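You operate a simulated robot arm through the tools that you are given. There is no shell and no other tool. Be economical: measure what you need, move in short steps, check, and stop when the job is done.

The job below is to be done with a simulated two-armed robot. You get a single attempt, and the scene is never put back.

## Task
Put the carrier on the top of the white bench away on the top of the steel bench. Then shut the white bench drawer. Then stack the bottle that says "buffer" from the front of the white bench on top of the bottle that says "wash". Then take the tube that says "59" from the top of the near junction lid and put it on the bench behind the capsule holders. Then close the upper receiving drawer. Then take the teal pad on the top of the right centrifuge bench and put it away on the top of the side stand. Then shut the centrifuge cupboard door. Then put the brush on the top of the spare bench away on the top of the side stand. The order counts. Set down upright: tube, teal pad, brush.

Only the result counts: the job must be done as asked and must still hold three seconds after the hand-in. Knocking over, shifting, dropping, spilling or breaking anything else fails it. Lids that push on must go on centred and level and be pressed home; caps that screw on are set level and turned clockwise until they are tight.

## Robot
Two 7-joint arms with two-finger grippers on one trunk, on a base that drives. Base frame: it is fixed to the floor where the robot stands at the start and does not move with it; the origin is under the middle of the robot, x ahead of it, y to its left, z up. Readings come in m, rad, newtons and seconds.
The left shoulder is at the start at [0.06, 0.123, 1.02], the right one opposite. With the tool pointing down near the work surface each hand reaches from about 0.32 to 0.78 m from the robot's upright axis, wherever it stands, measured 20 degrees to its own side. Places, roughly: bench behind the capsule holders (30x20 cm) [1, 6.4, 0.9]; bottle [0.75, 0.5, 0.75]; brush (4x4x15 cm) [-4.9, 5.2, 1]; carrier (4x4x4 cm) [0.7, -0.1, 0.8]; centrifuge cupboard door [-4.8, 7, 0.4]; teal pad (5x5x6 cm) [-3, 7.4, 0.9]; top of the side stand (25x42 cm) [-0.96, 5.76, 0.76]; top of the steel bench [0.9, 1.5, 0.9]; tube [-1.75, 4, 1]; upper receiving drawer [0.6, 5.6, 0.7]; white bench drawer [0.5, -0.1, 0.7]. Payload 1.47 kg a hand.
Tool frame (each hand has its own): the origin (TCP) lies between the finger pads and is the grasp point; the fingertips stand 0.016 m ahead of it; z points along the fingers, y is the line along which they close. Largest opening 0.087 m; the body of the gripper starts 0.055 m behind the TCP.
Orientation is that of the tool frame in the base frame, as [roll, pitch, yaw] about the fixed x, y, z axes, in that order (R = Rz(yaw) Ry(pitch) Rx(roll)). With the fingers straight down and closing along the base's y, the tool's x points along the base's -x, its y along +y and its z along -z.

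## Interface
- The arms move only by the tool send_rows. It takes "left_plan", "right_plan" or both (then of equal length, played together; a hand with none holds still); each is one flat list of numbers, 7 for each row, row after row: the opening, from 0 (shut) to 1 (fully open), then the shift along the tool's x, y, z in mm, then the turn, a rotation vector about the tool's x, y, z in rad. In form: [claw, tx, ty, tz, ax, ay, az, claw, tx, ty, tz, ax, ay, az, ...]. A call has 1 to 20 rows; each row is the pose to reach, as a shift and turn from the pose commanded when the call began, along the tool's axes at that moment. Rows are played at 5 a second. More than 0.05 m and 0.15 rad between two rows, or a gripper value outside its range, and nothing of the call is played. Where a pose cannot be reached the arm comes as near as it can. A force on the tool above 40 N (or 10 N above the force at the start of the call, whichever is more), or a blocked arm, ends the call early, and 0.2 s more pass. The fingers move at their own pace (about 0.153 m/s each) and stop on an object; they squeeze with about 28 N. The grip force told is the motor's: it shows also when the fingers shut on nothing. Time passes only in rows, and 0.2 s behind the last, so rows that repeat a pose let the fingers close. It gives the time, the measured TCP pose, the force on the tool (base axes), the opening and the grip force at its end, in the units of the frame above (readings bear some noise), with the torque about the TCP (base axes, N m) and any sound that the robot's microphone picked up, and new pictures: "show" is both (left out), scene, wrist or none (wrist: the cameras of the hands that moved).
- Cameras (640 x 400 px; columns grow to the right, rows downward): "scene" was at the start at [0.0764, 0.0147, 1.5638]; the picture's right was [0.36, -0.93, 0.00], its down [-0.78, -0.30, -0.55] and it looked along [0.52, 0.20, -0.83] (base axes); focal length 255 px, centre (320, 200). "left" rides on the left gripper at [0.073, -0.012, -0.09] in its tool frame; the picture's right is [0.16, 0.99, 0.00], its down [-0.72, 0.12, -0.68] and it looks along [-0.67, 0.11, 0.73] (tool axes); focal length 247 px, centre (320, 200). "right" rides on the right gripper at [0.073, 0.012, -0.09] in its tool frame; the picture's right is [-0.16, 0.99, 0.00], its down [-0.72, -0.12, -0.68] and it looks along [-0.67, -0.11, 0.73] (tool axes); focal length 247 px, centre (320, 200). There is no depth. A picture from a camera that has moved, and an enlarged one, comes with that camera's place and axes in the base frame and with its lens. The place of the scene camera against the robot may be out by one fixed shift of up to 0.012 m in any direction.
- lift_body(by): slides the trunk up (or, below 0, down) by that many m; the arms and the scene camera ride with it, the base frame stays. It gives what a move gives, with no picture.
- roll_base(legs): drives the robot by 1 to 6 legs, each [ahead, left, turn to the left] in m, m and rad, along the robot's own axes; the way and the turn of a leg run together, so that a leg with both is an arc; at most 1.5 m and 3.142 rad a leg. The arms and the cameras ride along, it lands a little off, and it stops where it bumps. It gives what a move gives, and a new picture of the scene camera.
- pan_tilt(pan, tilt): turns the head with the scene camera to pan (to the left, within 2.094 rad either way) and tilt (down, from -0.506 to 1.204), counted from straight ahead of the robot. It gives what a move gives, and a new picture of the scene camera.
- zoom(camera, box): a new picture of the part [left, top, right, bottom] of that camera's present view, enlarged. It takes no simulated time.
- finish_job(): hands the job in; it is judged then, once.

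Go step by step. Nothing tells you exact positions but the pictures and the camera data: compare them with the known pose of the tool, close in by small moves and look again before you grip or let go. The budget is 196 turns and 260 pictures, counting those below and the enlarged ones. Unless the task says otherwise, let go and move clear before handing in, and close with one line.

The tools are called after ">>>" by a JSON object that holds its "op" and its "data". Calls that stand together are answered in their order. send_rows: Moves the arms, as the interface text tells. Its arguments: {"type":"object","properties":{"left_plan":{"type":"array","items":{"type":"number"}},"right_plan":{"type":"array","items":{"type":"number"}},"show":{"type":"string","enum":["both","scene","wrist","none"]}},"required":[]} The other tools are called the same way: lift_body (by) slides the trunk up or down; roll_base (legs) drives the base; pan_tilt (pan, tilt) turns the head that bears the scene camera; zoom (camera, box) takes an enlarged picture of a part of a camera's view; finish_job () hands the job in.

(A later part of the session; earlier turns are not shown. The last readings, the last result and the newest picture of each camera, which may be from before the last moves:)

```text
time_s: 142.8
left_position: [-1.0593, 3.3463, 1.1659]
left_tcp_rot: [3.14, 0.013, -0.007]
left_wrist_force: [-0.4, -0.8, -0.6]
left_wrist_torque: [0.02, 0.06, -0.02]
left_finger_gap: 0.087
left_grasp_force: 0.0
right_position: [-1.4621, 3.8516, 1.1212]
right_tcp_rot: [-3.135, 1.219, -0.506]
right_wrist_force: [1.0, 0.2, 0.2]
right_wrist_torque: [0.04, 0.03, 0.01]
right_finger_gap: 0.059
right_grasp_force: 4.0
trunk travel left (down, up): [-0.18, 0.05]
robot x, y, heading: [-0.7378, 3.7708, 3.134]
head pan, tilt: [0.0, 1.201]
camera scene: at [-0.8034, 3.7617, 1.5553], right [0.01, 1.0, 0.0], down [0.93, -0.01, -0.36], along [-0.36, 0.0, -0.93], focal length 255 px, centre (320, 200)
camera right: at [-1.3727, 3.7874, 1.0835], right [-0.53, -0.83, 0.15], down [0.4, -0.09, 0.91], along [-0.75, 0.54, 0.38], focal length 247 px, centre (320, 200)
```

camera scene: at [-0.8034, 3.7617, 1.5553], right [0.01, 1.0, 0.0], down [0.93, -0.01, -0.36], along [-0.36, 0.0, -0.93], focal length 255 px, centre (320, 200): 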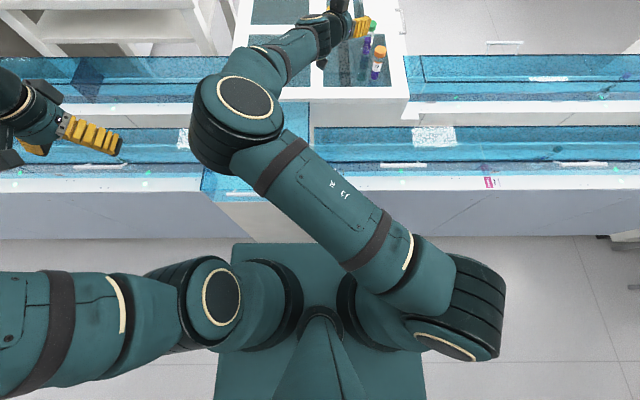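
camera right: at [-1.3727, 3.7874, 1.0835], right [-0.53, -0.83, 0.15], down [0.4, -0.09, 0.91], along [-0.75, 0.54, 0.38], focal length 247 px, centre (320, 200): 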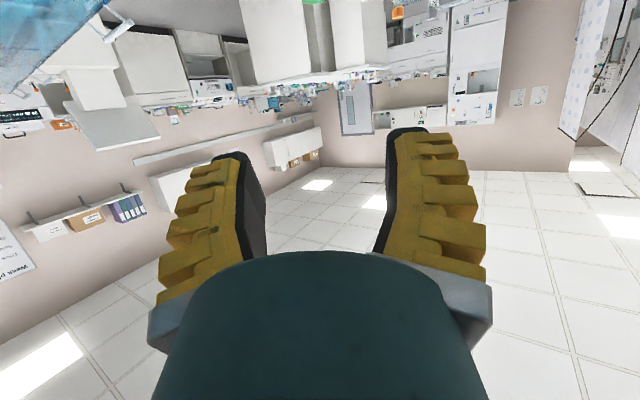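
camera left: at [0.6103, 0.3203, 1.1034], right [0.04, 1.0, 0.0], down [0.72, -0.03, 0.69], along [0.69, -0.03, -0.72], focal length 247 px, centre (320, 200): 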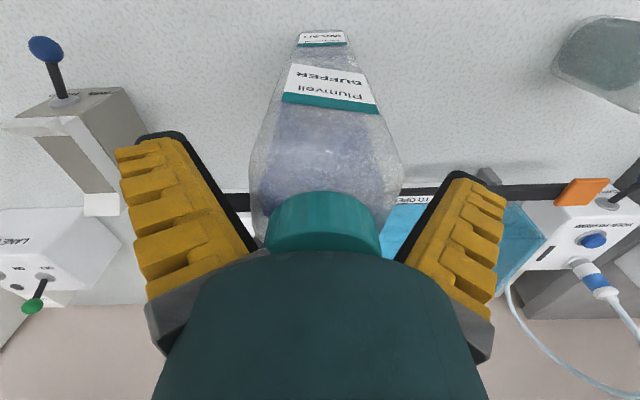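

>>> {"op": "send_rows", "data": {"right_plan": [0.62, 14, 1, 26, 0, 0, 0, 0.62, 28, 2, 52, 0, 0, 0, 0.62, 42, 4, 78, 0, 0, 0, 0.62, 56, 5, 104, 0, 0, 0, 0.62, 64, 6, 130, 0, 0, 0, 0.62, 64, 6, 130, 0, 0, 0], "show": "both"}}

>>> {"op": "zoom", "data": {"camera": "scene", "box": [280, 0, 440, 100]}}

```text
time_s: 144.2
left_position: [-1.0584, 3.3461, 1.1659]
left_tcp_rot: [-3.14, 0.013, -0.006]
left_wrist_force: [0.1, -0.2, -0.5]
left_wrist_torque: [0.04, 0.0, -0.03]
left_finger_gap: 0.0871
left_grasp_force: 0.1
right_position: [-1.5528, 3.8945, 1.0164]
right_tcp_rot: [-3.131, 1.22, -0.501]
right_wrist_force: [-0.5, 0.1, 1.1]
right_wrist_torque: [-0.02, -0.01, 0.01]
right_finger_gap: 0.059
right_grasp_force: 3.7
trunk travel left (down, up): [-0.18, 0.05]
robot x, y, heading: [-0.7355, 3.7717, 3.137]
head pan, tilt: [0.0, 1.201]
camera scene: at [-0.8033, 3.7608, 1.5553], right [0.01, 1.0, 0.0], down [0.93, -0.01, -0.36], along [-0.36, 0.0, -0.93], focal length 255 px, centre (320, 200)
camera right: at [-1.4629, 3.8319, 0.9792], right [-0.53, -0.83, 0.14], down [0.39, -0.09, 0.91], along [-0.75, 0.54, 0.38], focal length 247 px, centre (320, 200)
```

scene: 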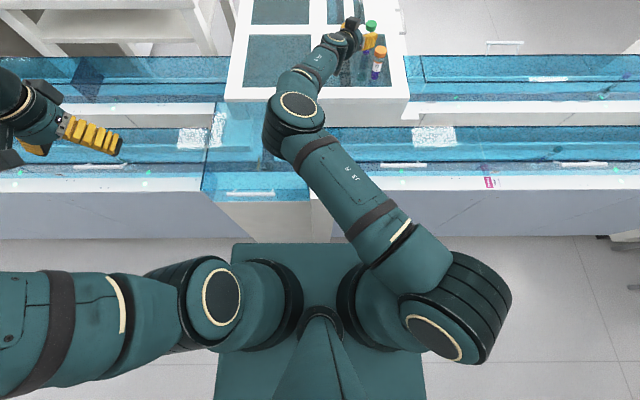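
right: 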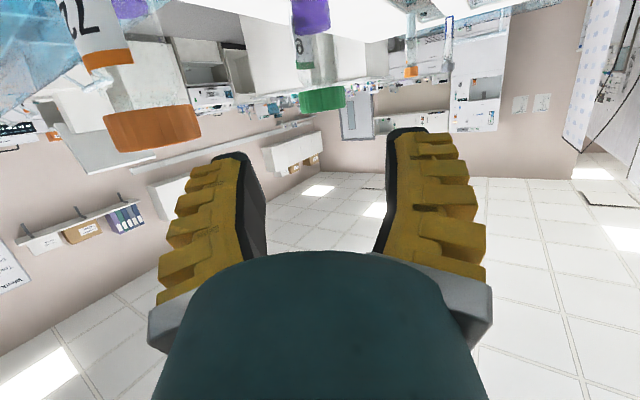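

```text
4.00 times, centred on (360, 50) of scene
camera zoom: at [-0.8033, 3.7608, 1.5553], right [0.01, 1.0, 0.0], down [0.93, -0.01, -0.36], along [-0.36, 0.0, -0.93], focal length 1019 px, centre (160, 800)
```

zoom: 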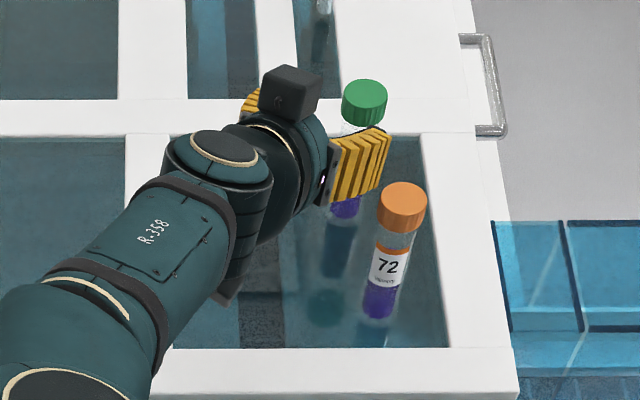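

Aligned well. I'll advance 70 mm along the approach and check reach.

>>> {"op": "send_rows", "data": {"right_plan": [0.62, 0, 0, 20, 0, 0, 0, 0.62, 1, 0, 40, 0, 0, 0, 0.62, 1, 0, 58, 0, 0, 0, 0.62, 2, -1, 72, 0, 0, 0], "show": "wrist"}}

>>> {"op": "zoom", "data": {"camera": "scene", "box": [280, 0, 440, 100]}}

```text
time_s: 145.2
left_position: [-1.0593, 3.3479, 1.1647]
left_tcp_rot: [-3.141, 0.011, -0.007]
left_wrist_force: [0.1, 0.5, -0.6]
left_wrist_torque: [0.0, 0.02, 0.01]
left_finger_gap: 0.087
left_grasp_force: 0.0
right_position: [-1.61, 3.9284, 0.9878]
right_tcp_rot: [-3.134, 1.219, -0.503]
right_wrist_force: [0.3, -0.6, 0.1]
right_wrist_torque: [-0.04, -0.01, 0.01]
right_finger_gap: 0.0589
right_grasp_force: 3.7
trunk travel left (down, up): [-0.18, 0.05]
robot x, y, heading: [-0.7384, 3.7725, 3.132]
head pan, tilt: [0.0, 1.201]
camera right: at [-1.52, 3.8656, 0.9507], right [-0.53, -0.83, 0.15], down [0.39, -0.09, 0.91], along [-0.75, 0.54, 0.38], focal length 247 px, centre (320, 200)
```

right: 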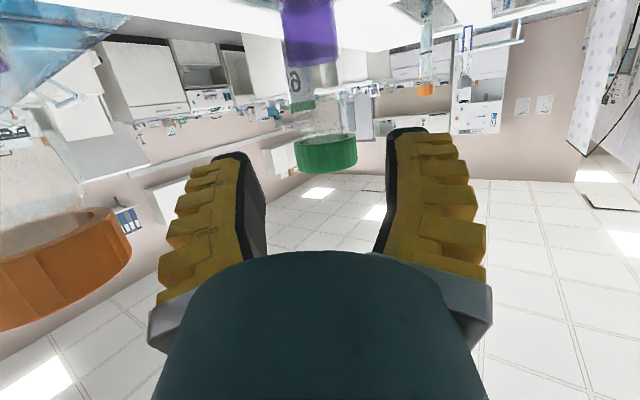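

```text
4.00 times, centred on (360, 50) of scene
camera zoom: at [-0.8042, 3.7617, 1.5552], right [0.01, 1.0, 0.0], down [0.93, -0.01, -0.36], along [-0.36, 0.0, -0.93], focal length 1019 px, centre (160, 800)
```

zoom: 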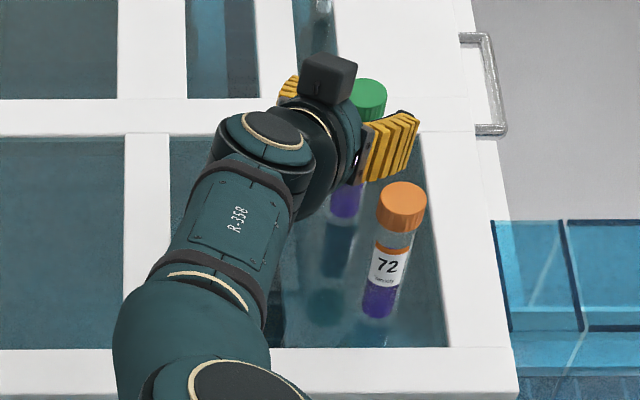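

The cap is between the fingertips and still in reach. I'll go in the last 20 mm and close.

>>> {"op": "send_rows", "data": {"right_plan": [0.62, -1, 0, 10, 0, 0, 0, 0.62, -2, 0, 20, 0, 0, 0, 0.62, -2, 0, 20, 0, 0, 0, 0.45, -2, 0, 20, 0, 0, 0, 0.2, -2, 0, 20, 0, 0, 0, 0, -2, 0, 20, 0, 0, 0, 0, -2, 0, 20, 0, 0, 0], "show": "wrist"}}

>>> {"op": "zoom", "data": {"camera": "scene", "box": [280, 0, 440, 100]}}

```text
time_s: 146.8
left_position: [-1.0593, 3.3476, 1.1652]
left_tcp_rot: [3.14, 0.01, -0.006]
left_wrist_force: [-0.3, 0.1, 0.5]
left_wrist_torque: [0.03, -0.02, -0.02]
left_finger_gap: 0.0871
left_grasp_force: 0.1
right_position: [-1.6265, 3.9391, 0.9823]
right_tcp_rot: [-3.131, 1.216, -0.504]
right_wrist_force: [-0.6, -0.1, -0.4]
right_wrist_torque: [0.0, 0.0, -0.01]
right_finger_gap: 0.0002
right_grasp_force: 27.9
trunk travel left (down, up): [-0.18, 0.05]
robot x, y, heading: [-0.7375, 3.7719, 3.133]
head pan, tilt: [0.0, 1.201]
camera right: at [-1.5371, 3.8751, 0.9451], right [-0.53, -0.83, 0.14], down [0.39, -0.09, 0.92], along [-0.75, 0.54, 0.38], focal length 247 px, centre (320, 200)
```

right: 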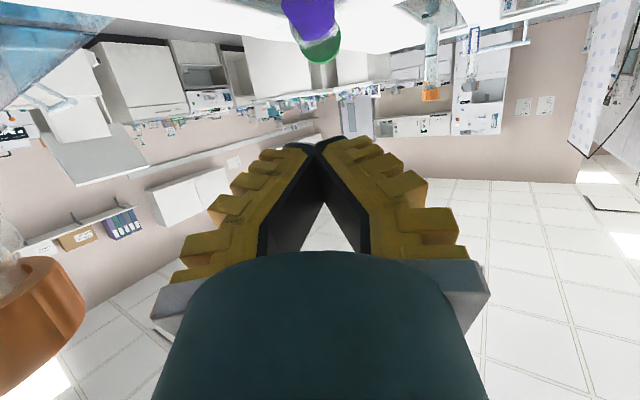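

```text
4.00 times, centred on (360, 50) of scene
camera zoom: at [-0.8046, 3.7615, 1.5551], right [0.01, 1.0, 0.0], down [0.93, -0.01, -0.36], along [-0.36, 0.0, -0.93], focal length 1019 px, centre (160, 800)
```

zoom: 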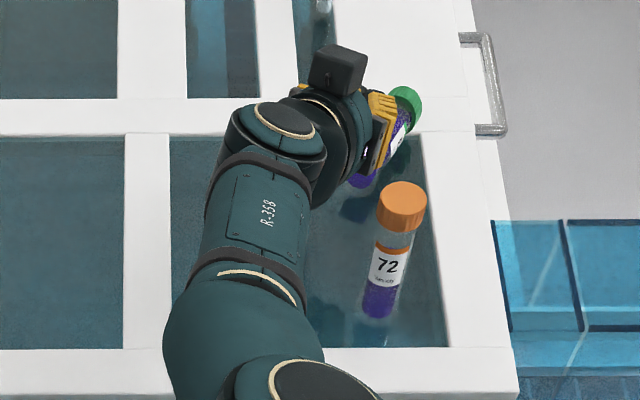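

The cap slipped out and the tube has tipped over onto the lid. I'll back off gently and see exactly how it lies.

>>> {"op": "send_rows", "data": {"right_plan": [0, 0, 0, -25, 0, 0, 0, 0, 0, 0, -55, 0, 0, 0, 0, -10, 0, -85, 0, 0, 0, 0, -20, 0, -110, 0, 0, 0], "show": "wrist"}}

>>> {"op": "zoom", "data": {"camera": "scene", "box": [280, 0, 440, 100]}}

```text
time_s: 147.8
left_position: [-1.058, 3.3458, 1.1655]
left_tcp_rot: [-3.141, 0.013, -0.008]
left_wrist_force: [0.5, -0.3, -0.3]
left_wrist_torque: [-0.01, 0.04, 0.02]
left_finger_gap: 0.087
left_grasp_force: 0.1
right_position: [-1.5429, 3.8906, 1.0397]
right_tcp_rot: [-3.13, 1.218, -0.503]
right_wrist_force: [0.4, 0.7, 0.1]
right_wrist_torque: [0.0, -0.03, -0.01]
right_finger_gap: 0.0001
right_grasp_force: 28.5
trunk travel left (down, up): [-0.18, 0.05]
robot x, y, heading: [-0.7397, 3.772, 3.13]
head pan, tilt: [0.0, 1.201]
camera right: at [-1.4524, 3.8269, 1.0027], right [-0.53, -0.83, 0.14], down [0.39, -0.09, 0.91], along [-0.75, 0.54, 0.38], focal length 247 px, centre (320, 200)
```

right: 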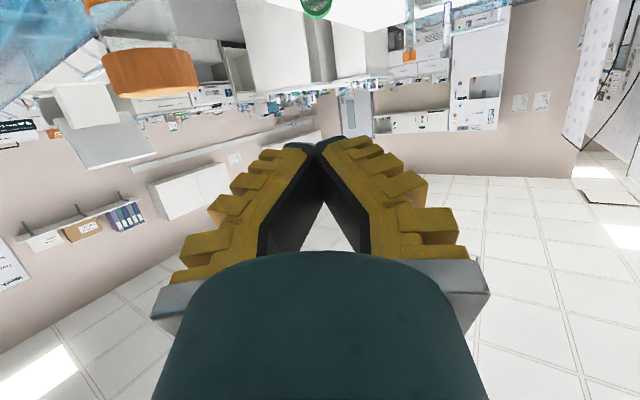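

```text
4.00 times, centred on (360, 50) of scene
camera zoom: at [-0.8033, 3.761, 1.5552], right [0.01, 1.0, 0.0], down [0.93, -0.01, -0.36], along [-0.36, 0.0, -0.93], focal length 1019 px, centre (160, 800)
```

zoom: 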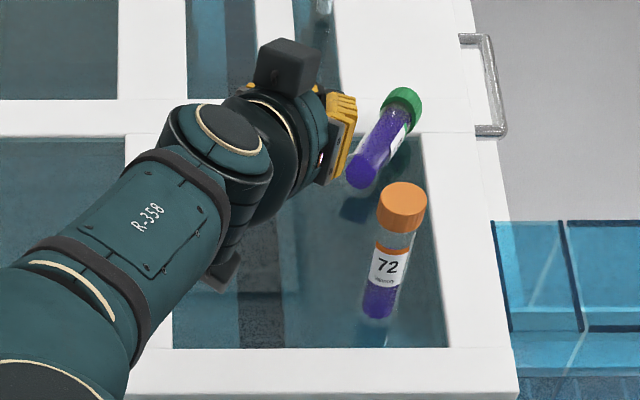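

The tube lies still on the lid, now farther than I can reach from here. I'll look around for a way to the west side of the line.

>>> {"op": "pan_tilt", "data": {"pan": -0.5, "tilt": 0.35}}

>>> {"op": "pan_tilt", "data": {"pan": -1.3, "tilt": 0.35}}

```text
time_s: 148.9
left_position: [-1.0591, 3.3468, 1.1654]
left_tcp_rot: [-3.141, 0.011, -0.006]
left_wrist_force: [0.1, 0.0, 0.0]
left_wrist_torque: [-0.01, 0.02, 0.0]
left_finger_gap: 0.0869
left_grasp_force: 0.1
right_position: [-1.5438, 3.8907, 1.0384]
right_tcp_rot: [-3.132, 1.219, -0.505]
right_wrist_force: [-0.6, -0.2, 0.8]
right_wrist_torque: [0.0, 0.02, -0.01]
right_finger_gap: 0.0
right_grasp_force: 27.7
trunk travel left (down, up): [-0.18, 0.05]
robot x, y, heading: [-0.7424, 3.7729, 3.133]
head pan, tilt: [-0.499, 0.351]
camera scene: at [-0.8295, 3.806, 1.6225], right [0.48, 0.88, 0.0], down [0.3, -0.17, -0.94], along [-0.82, 0.45, -0.34], focal length 255 px, centre (320, 200)
```

scene: 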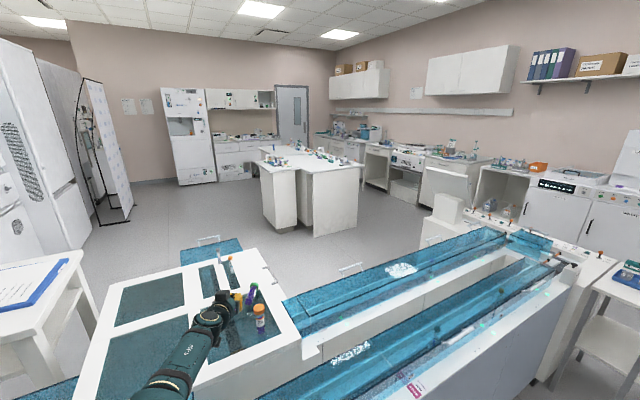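

```text
time_s: 150.1
left_position: [-1.0588, 3.3468, 1.1656]
left_tcp_rot: [3.141, 0.012, -0.008]
left_wrist_force: [0.3, 0.9, 0.5]
left_wrist_torque: [0.02, 0.03, 0.02]
left_finger_gap: 0.0869
left_grasp_force: 0.0
right_position: [-1.5437, 3.8906, 1.0397]
right_tcp_rot: [-3.134, 1.218, -0.506]
right_wrist_force: [-0.5, 0.2, 0.8]
right_wrist_torque: [0.01, 0.02, 0.03]
right_finger_gap: 0.0
right_grasp_force: 27.9
trunk travel left (down, up): [-0.18, 0.05]
robot x, y, heading: [-0.739, 3.7697, 3.137]
head pan, tilt: [-1.3, 0.351]
camera scene: at [-0.7724, 3.8508, 1.6226], right [0.97, 0.26, 0.0], down [0.09, -0.33, -0.94], along [-0.25, 0.91, -0.34], focal length 255 px, centre (320, 200)
```

scene: 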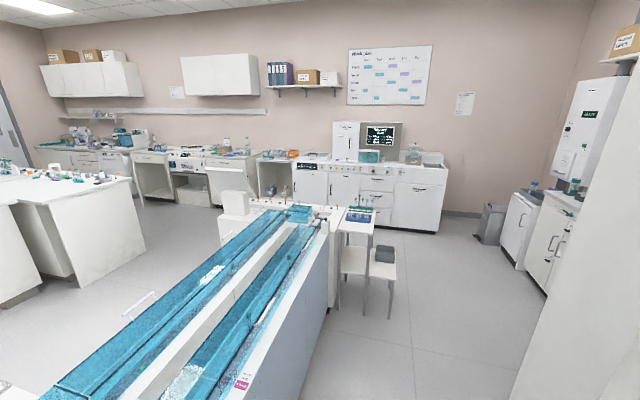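

The line ends near y 5.6 with open floor to its west, so I can get around. First I'll pull the right arm in and untilt it.

>>> {"op": "send_rows", "data": {"right_plan": [0, -35, 0, -15, 0, 0, 0, 0, -75, 0, -28, 0, 0, 0, 0, -113, 0, -42, 0, 0.1, 0, 0, -100, -20, -76, 0, 0.24, 0, 0, -88, -40, -110, 0, 0.38, 0, 0, -75, -60, -144, 0, 0.52, 0, 0, -62, -80, -178, 0, 0.66, 0, 0, -50, -100, -212, 0, 0.8, 0, 0, -38, -121, -246, 0, 0.94, 0, 0, -38, -121, -246, 0, 1.08, 0, 0, -38, -121, -246, 0, 1.21, 0], "show": "none"}}

>>> {"op": "zoom", "data": {"camera": "right", "box": [0, 0, 640, 400]}}

```text
time_s: 152.4
left_position: [-1.059, 3.3468, 1.1654]
left_tcp_rot: [3.14, 0.013, -0.007]
left_wrist_force: [0.4, 0.5, -0.2]
left_wrist_torque: [0.0, 0.01, -0.01]
left_finger_gap: 0.0872
left_grasp_force: 0.2
right_position: [-1.2948, 3.8883, 1.1602]
right_tcp_rot: [-3.139, 0.006, -0.511]
right_wrist_force: [-0.2, 1.1, 0.0]
right_wrist_torque: [-0.02, -0.02, 0.01]
right_finger_gap: 0.0001
right_grasp_force: 28.2
trunk travel left (down, up): [-0.18, 0.05]
robot x, y, heading: [-0.7384, 3.7715, 3.136]
head pan, tilt: [-1.3, 0.351]
```

```text
1.00 times, centred on (320, 200) of right (not enlarged: the box is as wide or as high as the picture)
camera zoom: at [-1.2357, 3.8433, 1.2506], right [-0.62, -0.78, 0.0], down [-0.57, 0.45, 0.68], along [-0.54, 0.43, -0.73], focal length 247 px, centre (320, 200)
```

zoom: 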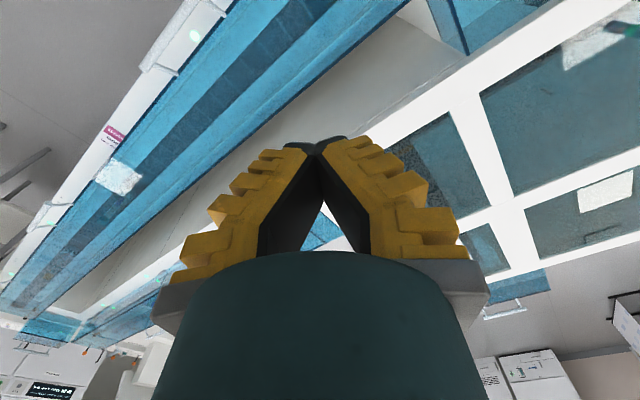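

Now I'll back off and strafe north along the corridor, then look down the lane.

>>> {"op": "roll_base", "data": {"legs": [[-0.2, 0, 0], [0, -0.75, 0]]}}

>>> {"op": "pan_tilt", "data": {"pan": -1.57, "tilt": 0.7}}

```text
time_s: 160.7
left_position: [-0.8505, 4.1024, 1.1646]
left_tcp_rot: [-3.141, 0.012, -0.014]
left_wrist_force: [-0.2, -0.6, 1.0]
left_wrist_torque: [0.02, 0.01, 0.0]
left_finger_gap: 0.0872
left_grasp_force: 0.1
right_position: [-1.0827, 4.6448, 1.1601]
right_tcp_rot: [-3.138, 0.007, -0.518]
right_wrist_force: [-0.5, -1.0, -0.8]
right_wrist_torque: [-0.01, 0.0, -0.03]
right_finger_gap: 0.0
right_grasp_force: 28.4
trunk travel left (down, up): [-0.18, 0.05]
robot x, y, heading: [-0.5251, 4.5246, 3.131]
head pan, tilt: [-1.3, 0.351]
camera scene: at [-0.56, 4.6035, 1.6226], right [0.97, 0.25, 0.0], down [0.09, -0.33, -0.94], along [-0.24, 0.91, -0.34], focal length 255 px, centre (320, 200)
```

scene: 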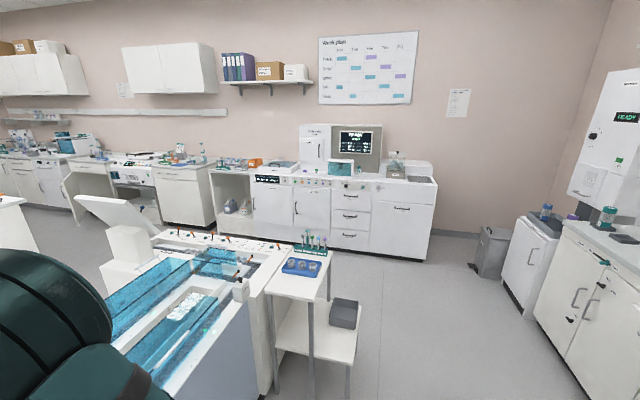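

```text
time_s: 161.5
left_position: [-0.8494, 4.1004, 1.1664]
left_tcp_rot: [3.141, 0.013, -0.014]
left_wrist_force: [0.2, -0.5, -0.4]
left_wrist_torque: [-0.01, 0.03, 0.04]
left_finger_gap: 0.0869
left_grasp_force: 0.1
right_position: [-1.0827, 4.6453, 1.1615]
right_tcp_rot: [-3.139, 0.007, -0.518]
right_wrist_force: [0.7, -0.6, 1.5]
right_wrist_torque: [-0.01, 0.04, 0.02]
right_finger_gap: 0.0
right_grasp_force: 27.4
trunk travel left (down, up): [-0.18, 0.05]
robot x, y, heading: [-0.5262, 4.5257, 3.13]
head pan, tilt: [-1.571, 0.7]
camera scene: at [-0.5353, 4.5982, 1.5912], right [1.0, -0.01, 0.0], down [-0.01, -0.64, -0.77], along [0.01, 0.77, -0.64], focal length 255 px, centre (320, 200)
```

scene: 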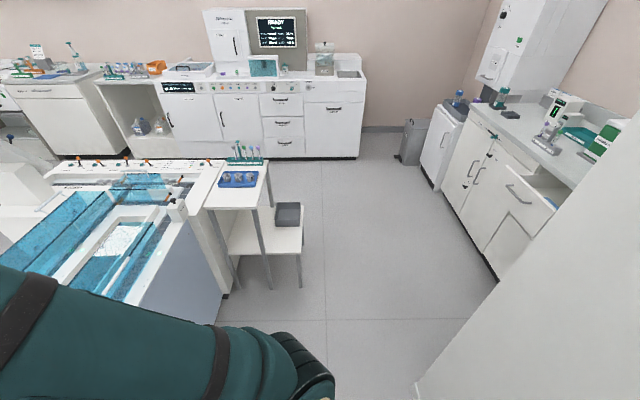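

I can see a diagonal gap between the stand and the hatch corner. I'll angle the base and take it in small legs, checking on the way.

>>> {"op": "roll_base", "data": {"legs": [[0.09, 0, 0], [0, 0, -0.66], [0.246, -0.309, 0]]}}

>>> {"op": "pan_tilt", "data": {"pan": -0.7, "tilt": 1.0}}

```text
time_s: 167.3
left_position: [-1.1272, 4.7927, 1.1642]
left_tcp_rot: [-3.141, 0.013, -0.685]
left_wrist_force: [0.0, -0.4, 0.0]
left_wrist_torque: [-0.01, 0.0, -0.03]
left_finger_gap: 0.0871
left_grasp_force: 0.0
right_position: [-0.97, 5.3632, 1.1607]
right_tcp_rot: [-3.138, 0.007, -1.189]
right_wrist_force: [-1.5, -0.1, 0.4]
right_wrist_torque: [0.01, -0.02, 0.01]
right_finger_gap: 0.0002
right_grasp_force: 28.4
trunk travel left (down, up): [-0.18, 0.05]
robot x, y, heading: [-0.6118, 4.9209, 2.46]
head pan, tilt: [-1.571, 0.7]
camera scene: at [-0.5646, 4.9842, 1.5912], right [0.77, -0.63, 0.0], down [-0.41, -0.5, -0.76], along [0.48, 0.59, -0.64], focal length 255 px, centre (320, 200)
```

scene: 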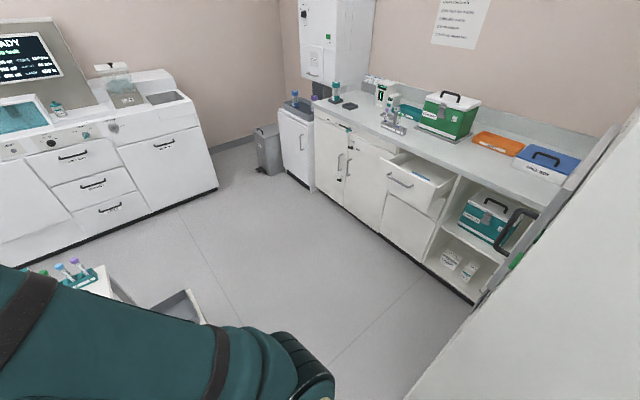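

```text
time_s: 168.5
left_position: [-1.1278, 4.7927, 1.1657]
left_tcp_rot: [-3.141, 0.011, -0.685]
left_wrist_force: [-0.2, -0.3, 0.2]
left_wrist_torque: [0.0, 0.03, 0.0]
left_finger_gap: 0.087
left_grasp_force: 0.0
right_position: [-0.9711, 5.3625, 1.1614]
right_tcp_rot: [-3.137, 0.007, -1.19]
right_wrist_force: [0.7, -0.9, 0.0]
right_wrist_torque: [-0.01, 0.0, -0.03]
right_finger_gap: 0.0
right_grasp_force: 28.1
trunk travel left (down, up): [-0.18, 0.05]
robot x, y, heading: [-0.611, 4.9236, 2.46]
head pan, tilt: [-0.7, 1.0]
camera scene: at [-0.6312, 4.9864, 1.5678], right [0.98, 0.18, 0.0], down [0.16, -0.83, -0.54], along [-0.1, 0.53, -0.84], focal length 255 px, centre (320, 200)
```

scene: 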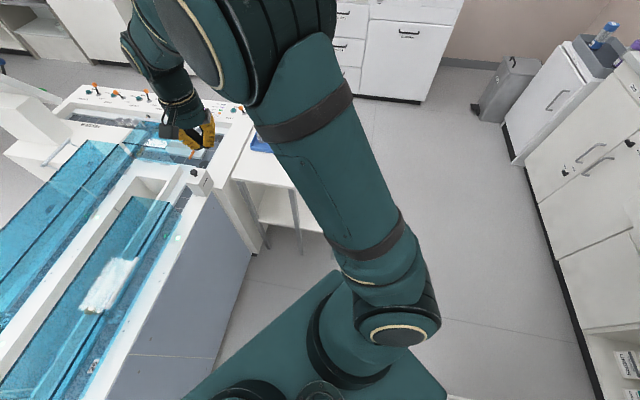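

I realise that teal plate rides with the trunk, so the real base is smaller and I can probably get closer to the lid from the east after all. I'll go back and creep forward until I'm near enough.

>>> {"op": "roll_base", "data": {"legs": [[-0.246, 0.309, 0], [0, 0, 0.68], [0, 0.72, 0], [0.16, 0, 0]]}}

>>> {"op": "pan_tilt", "data": {"pan": 0.0, "tilt": 0.9}}

```text
time_s: 181.1
left_position: [-1.0986, 3.3677, 1.1647]
left_tcp_rot: [-3.141, 0.009, 0.005]
left_wrist_force: [-0.8, -0.6, 0.3]
left_wrist_torque: [0.01, -0.02, 0.0]
left_finger_gap: 0.0872
left_grasp_force: 0.0
right_position: [-1.3406, 3.9091, 1.1623]
right_tcp_rot: [-3.138, 0.007, -0.5]
right_wrist_force: [-0.4, -0.3, -0.3]
right_wrist_torque: [0.01, -0.01, -0.01]
right_finger_gap: 0.0
right_grasp_force: 27.5
trunk travel left (down, up): [-0.18, 0.05]
robot x, y, heading: [-0.7831, 3.7965, -3.138]
head pan, tilt: [-0.7, 1.0]
camera scene: at [-0.8463, 3.8309, 1.5677], right [0.64, 0.77, 0.0], down [0.65, -0.54, -0.54], along [-0.41, 0.35, -0.84], focal length 255 px, centre (320, 200)
```

scene: 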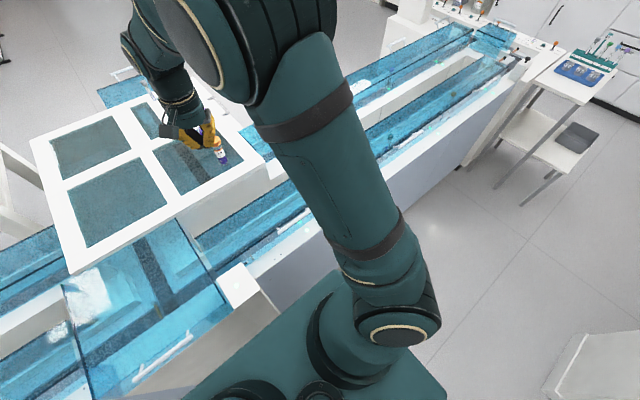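

```text
time_s: 182.2
left_position: [-1.0975, 3.3683, 1.1652]
left_tcp_rot: [3.141, 0.013, 0.005]
left_wrist_force: [-0.1, 0.2, 0.3]
left_wrist_torque: [0.0, 0.01, -0.01]
left_finger_gap: 0.0871
left_grasp_force: 0.1
right_position: [-1.339, 3.9084, 1.1624]
right_tcp_rot: [-3.139, 0.007, -0.502]
right_wrist_force: [-0.4, -0.3, 0.1]
right_wrist_torque: [-0.01, 0.0, 0.05]
right_finger_gap: 0.0
right_grasp_force: 27.9
trunk travel left (down, up): [-0.18, 0.05]
robot x, y, heading: [-0.7815, 3.7963, -3.135]
head pan, tilt: [0.0, 0.901]
camera scene: at [-0.867, 3.786, 1.575], right [0.0, 1.0, 0.0], down [0.78, 0.0, -0.62], along [-0.62, 0.0, -0.78], focal length 255 px, centre (320, 200)
```

scene: 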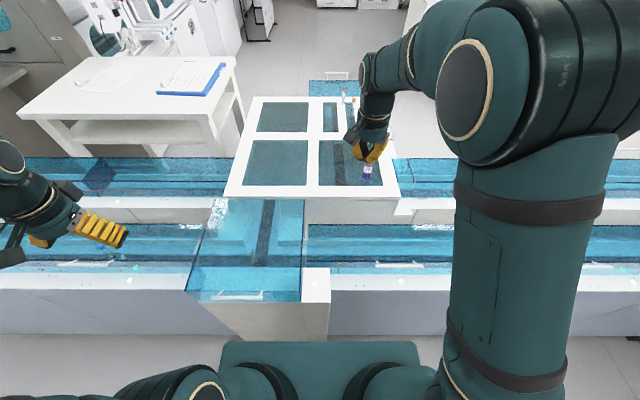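

No bump at x -0.78. I'll creep forward in small legs.

>>> {"op": "roll_base", "data": {"legs": [[0.05, 0, 0]]}}

>>> {"op": "roll_base", "data": {"legs": [[0.05, 0, 0]]}}

```text
time_s: 183.1
left_position: [-1.1151, 3.369, 1.1653]
left_tcp_rot: [3.14, 0.01, 0.004]
left_wrist_force: [0.3, -0.1, 1.0]
left_wrist_torque: [-0.01, 0.0, -0.01]
left_finger_gap: 0.087
left_grasp_force: 0.1
right_position: [-1.3565, 3.9083, 1.1612]
right_tcp_rot: [-3.139, 0.007, -0.502]
right_wrist_force: [-0.3, -0.5, -0.3]
right_wrist_torque: [0.01, -0.01, 0.01]
right_finger_gap: 0.0
right_grasp_force: 28.6
trunk travel left (down, up): [-0.18, 0.05]
robot x, y, heading: [-0.8006, 3.7982, -3.135]
head pan, tilt: [0.0, 0.901]
stopped in leg 1: the robot was blocked; the commanded pose is now the measured one
camera scene: at [-0.8852, 3.7857, 1.5749], right [0.0, 1.0, 0.0], down [0.78, 0.0, -0.62], along [-0.62, 0.0, -0.78], focal length 255 px, centre (320, 200)
```

scene: 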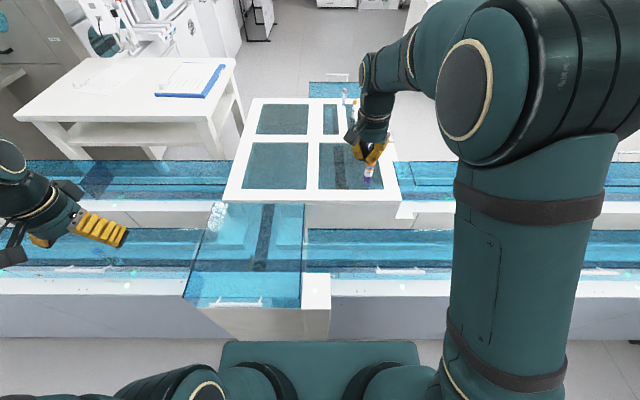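

```text
time_s: 183.8
left_position: [-1.1154, 3.3686, 1.1647]
left_tcp_rot: [-3.14, 0.012, 0.004]
left_wrist_force: [-0.7, -0.5, 0.4]
left_wrist_torque: [0.01, -0.03, 0.0]
left_finger_gap: 0.0871
left_grasp_force: 0.1
right_position: [-1.3572, 3.9085, 1.1593]
right_tcp_rot: [-3.139, 0.007, -0.501]
right_wrist_force: [0.3, 0.5, -0.6]
right_wrist_torque: [-0.02, -0.05, 0.02]
right_finger_gap: 0.0
right_grasp_force: 28.1
trunk travel left (down, up): [-0.18, 0.05]
robot x, y, heading: [-0.7969, 3.7986, -3.137]
head pan, tilt: [0.0, 0.901]
stopped in leg 1: the robot was blocked; the commanded pose is now the measured one
camera scene: at [-0.8854, 3.7856, 1.575], right [0.0, 1.0, 0.0], down [0.78, 0.0, -0.62], along [-0.62, 0.0, -0.78], focal length 255 px, centre (320, 200)
```

scene: 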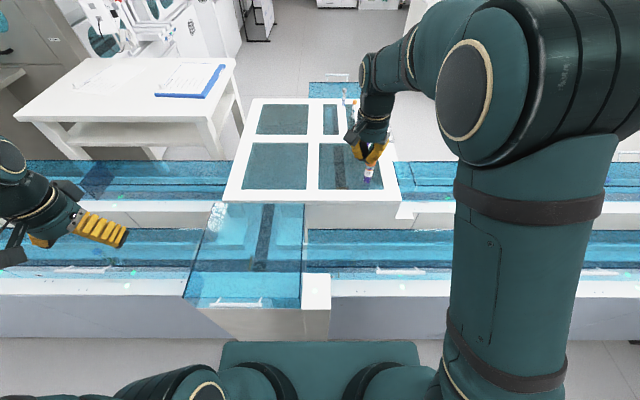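

The base touches the post at x -0.80. Shifting north past the post should let me get closer and use the left hand instead.

>>> {"op": "roll_base", "data": {"legs": [[-0.04, 0, 0], [0, -0.36, 0], [0.08, 0, 0]]}}

>>> {"op": "roll_base", "data": {"legs": [[0.03, 0, 0]]}}

```text
time_s: 188.6
left_position: [-1.1568, 3.7257, 1.1648]
left_tcp_rot: [-3.14, 0.01, 0.004]
left_wrist_force: [-0.3, 0.2, 0.2]
left_wrist_torque: [-0.02, -0.02, 0.0]
left_finger_gap: 0.0869
left_grasp_force: 0.1
right_position: [-1.398, 4.2649, 1.1606]
right_tcp_rot: [-3.139, 0.007, -0.502]
right_wrist_force: [0.1, 0.2, 0.4]
right_wrist_torque: [0.01, -0.02, -0.01]
right_finger_gap: 0.0
right_grasp_force: 28.1
trunk travel left (down, up): [-0.18, 0.05]
robot x, y, heading: [-0.8385, 4.15, -3.139]
head pan, tilt: [0.0, 0.901]
camera scene: at [-0.926, 4.1419, 1.575], right [0.0, 1.0, 0.0], down [0.78, 0.0, -0.62], along [-0.62, 0.0, -0.78], focal length 255 px, centre (320, 200)
```

scene: 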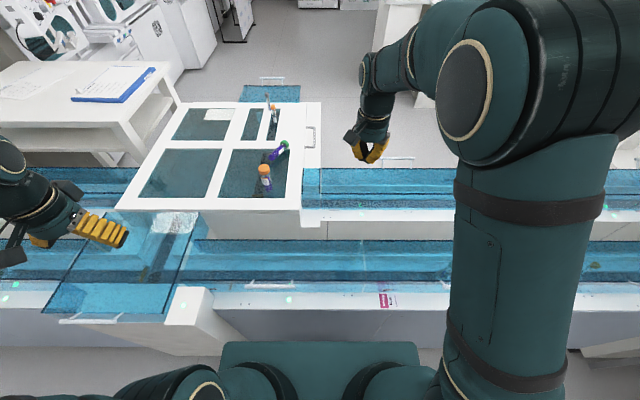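

```text
time_s: 189.6
left_position: [-1.183, 3.7253, 1.1645]
left_tcp_rot: [-3.139, 0.01, 0.0]
left_wrist_force: [0.0, -0.6, 0.6]
left_wrist_torque: [-0.02, 0.01, -0.02]
left_finger_gap: 0.087
left_grasp_force: 0.1
right_position: [-1.4223, 4.2648, 1.1606]
right_tcp_rot: [-3.138, 0.007, -0.503]
right_wrist_force: [-0.4, -0.8, 0.6]
right_wrist_torque: [0.01, -0.03, 0.01]
right_finger_gap: 0.0002
right_grasp_force: 27.9
trunk travel left (down, up): [-0.18, 0.05]
robot x, y, heading: [-0.8664, 4.1524, 3.138]
head pan, tilt: [0.0, 0.901]
stopped in leg 1: the robot was blocked; the commanded pose is now the measured one
camera scene: at [-0.951, 4.1407, 1.5749], right [0.0, 1.0, 0.0], down [0.78, 0.0, -0.62], along [-0.62, 0.0, -0.78], focal length 255 px, centre (320, 200)
```

scene: 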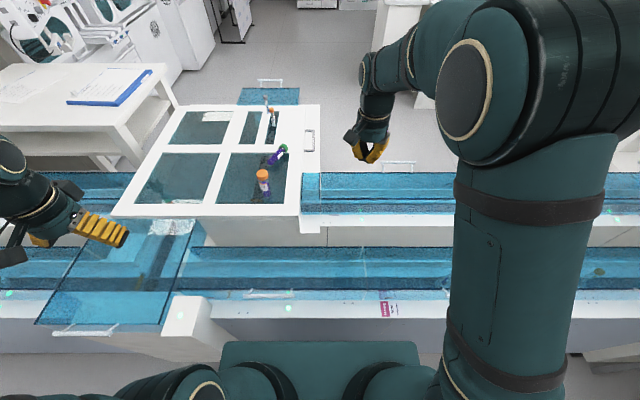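

Now at x -0.866. I'll bring the left hand up over the lid, yawed along the tube, to measure it.

>>> {"op": "send_rows", "data": {"left_plan": [1, -30, -17, 0, 0, 0, 0.05, 1, -65, -36, 0, 0, 0, 0.15, 1, -100, -56, 0, 0, 0, 0.25, 1, -135, -76, 0, 0, 0, 0.35, 1, -170, -95, 0, 0, 0, 0.45, 1, -205, -115, 0, 0, 0, 0.5, 1, -240, -135, 0, 0, 0, 0.5, 1, -260, -145, 0, 0, 0, 0.5, 1, -260, -145, 0, 0, 0, 0.5], "show": "wrist"}}

>>> {"op": "zoom", "data": {"camera": "scene", "box": [200, 80, 360, 230]}}

```text
time_s: 191.6
left_position: [-1.4419, 3.8714, 1.1684]
left_tcp_rot: [3.138, 0.01, -0.501]
left_wrist_force: [0.0, -0.1, -0.4]
left_wrist_torque: [-0.02, 0.0, 0.03]
left_finger_gap: 0.087
left_grasp_force: 0.1
right_position: [-1.4209, 4.2654, 1.161]
right_tcp_rot: [-3.139, 0.008, -0.504]
right_wrist_force: [-0.1, -0.3, -0.1]
right_wrist_torque: [0.0, -0.02, 0.04]
right_finger_gap: 0.0
right_grasp_force: 27.8
trunk travel left (down, up): [-0.18, 0.05]
robot x, y, heading: [-0.8632, 4.1523, -3.143]
head pan, tilt: [0.0, 0.901]
camera left: at [-1.3704, 3.8454, 1.2567], right [-0.34, -0.94, 0.0], down [-0.68, 0.24, 0.69], along [-0.65, 0.23, -0.73], focal length 247 px, centre (320, 200)
```

left: 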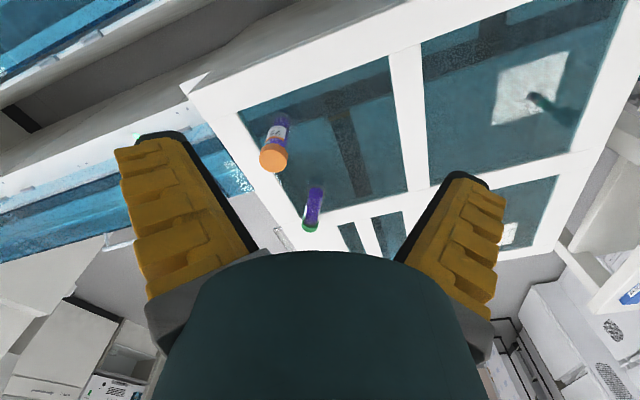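

```text
2.67 times, centred on (280, 155) of scene
camera zoom: at [-0.9491, 4.1408, 1.5751], right [0.0, 1.0, 0.0], down [0.78, 0.0, -0.62], along [-0.62, 0.0, -0.78], focal length 679 px, centre (427, 320)
```

zoom: 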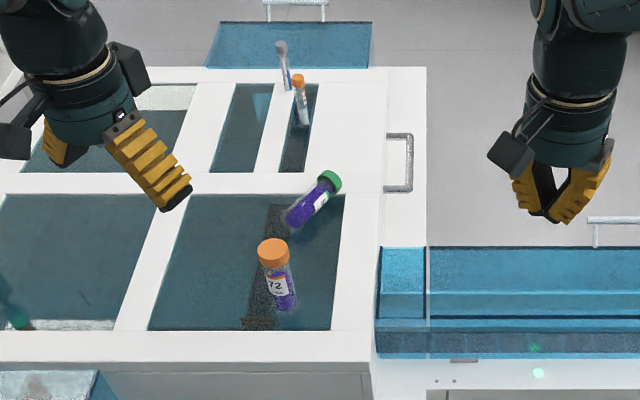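

The tube lies from (-1.656, 3.953) to (-1.744, 4.002) on the lid. I'll go to a pre-grasp over its lower end with a moderate tilt.

>>> {"op": "send_rows", "data": {"left_plan": [0.6, -30, 4, 20, 0, -0.08, 0, 0.6, -60, 9, 45, 0, -0.16, 0, 0.6, -90, 13, 72, 0, -0.24, 0, 0.6, -120, 18, 100, 0, -0.32, 0, 0.6, -150, 22, 128, 0, -0.4, 0, 0.6, -180, 27, 155, 0, -0.5, 0, 0.6, -210, 31, 180, 0, -0.5, 0, 0.6, -210, 31, 180, 0, -0.5, 0], "show": "wrist"}}

>>> {"op": "zoom", "data": {"camera": "scene", "box": [200, 80, 360, 230]}}

```text
time_s: 193.4
left_position: [-1.644, 3.9459, 0.9897]
left_tcp_rot: [3.136, 0.512, -0.503]
left_wrist_force: [0.3, 0.1, 0.7]
left_wrist_torque: [-0.02, 0.05, 0.0]
left_finger_gap: 0.0576
left_grasp_force: 4.1
right_position: [-1.4196, 4.265, 1.1607]
right_tcp_rot: [-3.14, 0.009, -0.504]
right_wrist_force: [1.3, -0.9, 0.4]
right_wrist_torque: [0.02, 0.03, 0.02]
right_finger_gap: 0.0003
right_grasp_force: 28.4
trunk travel left (down, up): [-0.18, 0.05]
robot x, y, heading: [-0.8706, 4.1492, -3.145]
head pan, tilt: [0.0, 0.901]
camera left: at [-1.5426, 3.9043, 1.0321], right [-0.35, -0.93, -0.07], down [-0.32, 0.05, 0.95], along [-0.88, 0.36, -0.31], focal length 247 px, centre (320, 200)
```

left: 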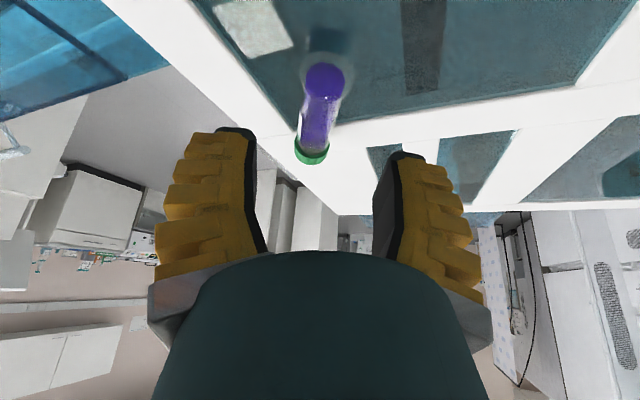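

```text
2.67 times, centred on (280, 155) of scene
camera zoom: at [-0.9484, 4.1405, 1.5752], right [0.0, 1.0, 0.0], down [0.78, 0.0, -0.62], along [-0.62, 0.0, -0.78], focal length 679 px, centre (427, 320)
```

zoom: 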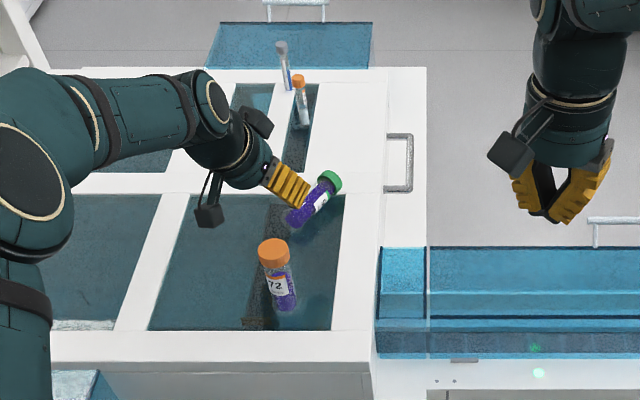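

The tube axis lines up with the hand. I'll descend and close on the tube.

>>> {"op": "send_rows", "data": {"left_plan": [0.6, 2, -1, 25, 0, 0, 0, 0.6, 4, -1, 50, 0, 0, 0, 0.6, 4, -1, 68, 0, 0, 0, 0.6, 4, -1, 77, 0, 0, 0, 0.45, 4, -1, 77, 0, 0, 0, 0, 4, -1, 77, 0, 0, 0, 0, 4, -1, 77, 0, 0, 0, 0, 4, -1, 77, 0, 0, 0], "show": "wrist"}}

```text
time_s: 195.2
left_position: [-1.6732, 3.9629, 0.923]
left_tcp_rot: [3.134, 0.513, -0.502]
left_wrist_force: [-1.0, -2.0, 9.9]
left_wrist_torque: [0.12, 0.26, 0.0]
left_finger_gap: 0.0206
left_grasp_force: 27.9
right_position: [-1.4206, 4.265, 1.1612]
right_tcp_rot: [-3.137, 0.009, -0.506]
right_wrist_force: [0.2, 0.0, -0.8]
right_wrist_torque: [0.01, 0.0, -0.01]
right_finger_gap: 0.0
right_grasp_force: 27.9
trunk travel left (down, up): [-0.18, 0.05]
robot x, y, heading: [-0.8677, 4.1529, -3.149]
head pan, tilt: [0.0, 0.901]
camera left: at [-1.5721, 3.9204, 0.9652], right [-0.35, -0.93, -0.07], down [-0.31, 0.05, 0.95], along [-0.88, 0.36, -0.31], focal length 247 px, centre (320, 200)
```

left: 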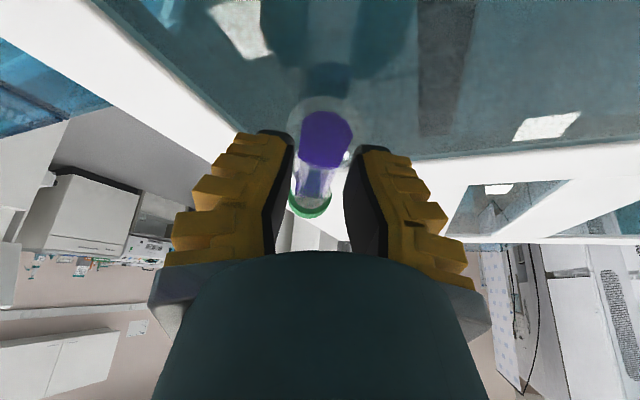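

The fingers only caught the upper part of the tube. I'll open, go 9 mm lower and close again.

>>> {"op": "send_rows", "data": {"left_plan": [0.3, 0, 0, 0, 0, 0, 0, 0.6, 0, 0, 0, 0, 0, 0, 0.6, -1, 0, 3, 0, 0, 0, 0.6, -3, 0, 6, 0, 0, 0, 0.6, -5, 0, 8, 0, 0, 0, 0.4, -5, 0, 8, 0, 0, 0, 0, -5, 0, 8, 0, 0, 0, 0, -5, 0, 8, 0, 0, 0], "show": "wrist"}}

```text
time_s: 197.0
left_position: [-1.6793, 3.9651, 0.9178]
left_tcp_rot: [3.137, 0.512, -0.502]
left_wrist_force: [-1.4, 0.1, 8.7]
left_wrist_torque: [0.25, 0.38, -0.01]
left_finger_gap: 0.0209
left_grasp_force: 28.2
right_position: [-1.4206, 4.2658, 1.1614]
right_tcp_rot: [-3.138, 0.008, -0.504]
right_wrist_force: [-0.3, -0.3, 0.0]
right_wrist_torque: [0.01, 0.0, 0.03]
right_finger_gap: 0.0001
right_grasp_force: 27.9
trunk travel left (down, up): [-0.18, 0.05]
robot x, y, heading: [-0.8674, 4.1504, 3.142]
head pan, tilt: [0.0, 0.901]
camera left: at [-1.5798, 3.9239, 0.9607], right [-0.35, -0.93, -0.07], down [-0.31, 0.05, 0.95], along [-0.88, 0.36, -0.31], focal length 247 px, centre (320, 200)
```

left: 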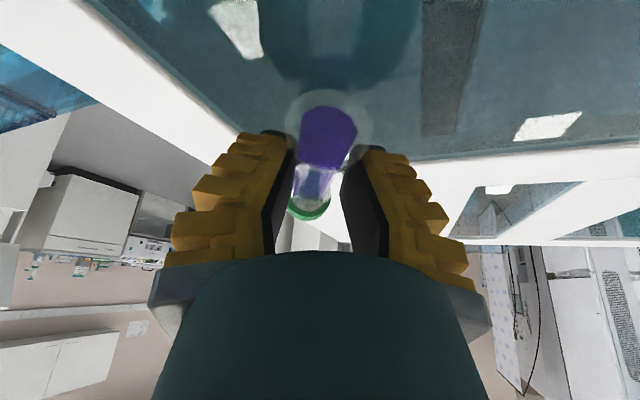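

Same gap again, so that is likely the tube's real width. I'll lift a little to test.

>>> {"op": "send_rows", "data": {"left_plan": [0, -5, 0, -9, 0, 0, 0, 0, -15, 0, -26, 0, 0, 0, 0, -30, 0, -52, 0, 0, 0, 0, -30, 0, -52, 0, 0, 0], "show": "wrist"}}

>>> {"op": "zoom", "data": {"camera": "scene", "box": [200, 80, 360, 230]}}

```text
time_s: 198.0
left_position: [-1.6816, 3.9647, 0.9757]
left_tcp_rot: [3.138, 0.509, -0.502]
left_wrist_force: [-0.1, -0.3, -0.3]
left_wrist_torque: [0.03, -0.05, 0.0]
left_finger_gap: 0.0002
left_grasp_force: 28.1
right_position: [-1.4231, 4.265, 1.1602]
right_tcp_rot: [-3.138, 0.01, -0.505]
right_wrist_force: [0.5, 1.1, -0.3]
right_wrist_torque: [0.01, 0.0, 0.0]
right_finger_gap: 0.0002
right_grasp_force: 28.4
trunk travel left (down, up): [-0.18, 0.05]
robot x, y, heading: [-0.8634, 4.15, -3.144]
head pan, tilt: [0.0, 0.901]
camera left: at [-1.5818, 3.9232, 1.0184], right [-0.35, -0.93, -0.07], down [-0.32, 0.05, 0.95], along [-0.88, 0.36, -0.31], focal length 247 px, centre (320, 200)
```

left: 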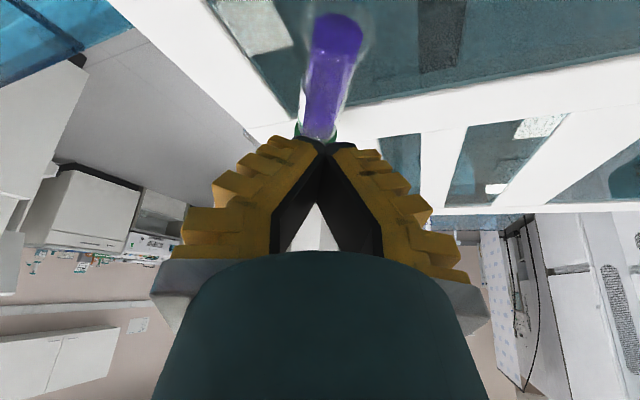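

```text
2.67 times, centred on (280, 155) of scene
camera zoom: at [-0.95, 4.1407, 1.575], right [0.0, 1.0, 0.0], down [0.78, 0.0, -0.62], along [-0.62, 0.0, -0.78], focal length 679 px, centre (427, 320)
```

zoom: 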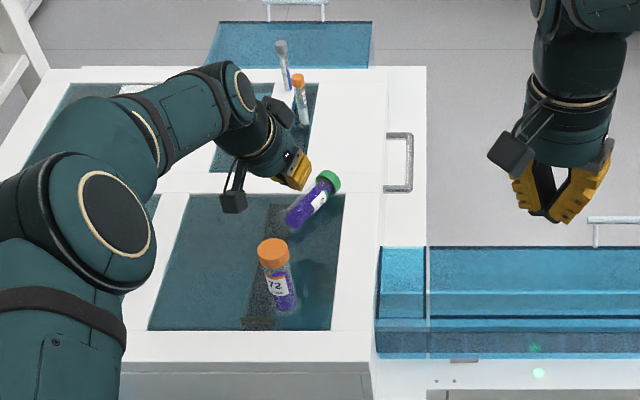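

It slipped: the tube is lower and slightly farther than I assumed (axis near z 0.89). I'll reopen, tilt a bit more for reach, and go deeper along the tube.

>>> {"op": "send_rows", "data": {"left_plan": [0.3, 0, 0, 0, 0, -0.1, 0, 0.6, 0, 0, 0, 0, -0.19, 0, 0.6, 6, 0, 18, 0, -0.19, 0, 0.6, 12, 1, 36, 0, -0.19, 0, 0.6, 18, 1, 54, 0, -0.19, 0, 0.6, 22, 1, 64, 0, -0.19, 0, 0.6, 24, 1, 69, 0, -0.19, 0, 0.6, 24, 1, 69, 0, -0.19, 0], "show": "wrist"}}

```text
time_s: 199.8
left_position: [-1.6928, 3.9711, 0.904]
left_tcp_rot: [3.136, 0.699, -0.502]
left_wrist_force: [-0.2, -0.7, 0.3]
left_wrist_torque: [-0.01, 0.0, 0.0]
left_finger_gap: 0.0574
left_grasp_force: 3.4
right_position: [-1.4219, 4.2659, 1.1612]
right_tcp_rot: [-3.14, 0.009, -0.504]
right_wrist_force: [0.4, -0.4, -0.6]
right_wrist_torque: [0.01, -0.01, -0.01]
right_finger_gap: 0.0
right_grasp_force: 27.7
trunk travel left (down, up): [-0.18, 0.05]
robot x, y, heading: [-0.8639, 4.1512, 3.138]
head pan, tilt: [0.0, 0.901]
camera left: at [-1.5866, 3.927, 0.9258], right [-0.37, -0.92, -0.1], down [-0.16, -0.04, 0.99], along [-0.92, 0.38, -0.13], focal length 247 px, centre (320, 200)
```

left: 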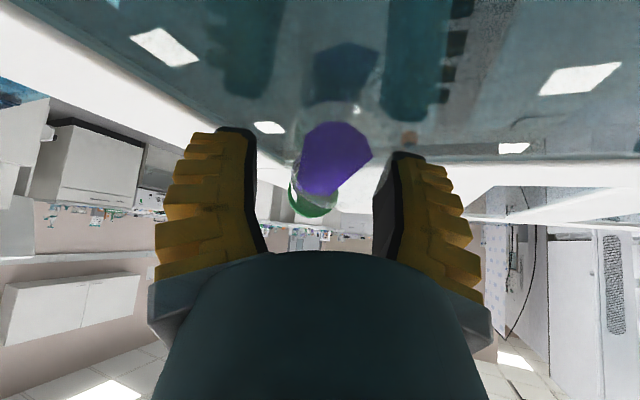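

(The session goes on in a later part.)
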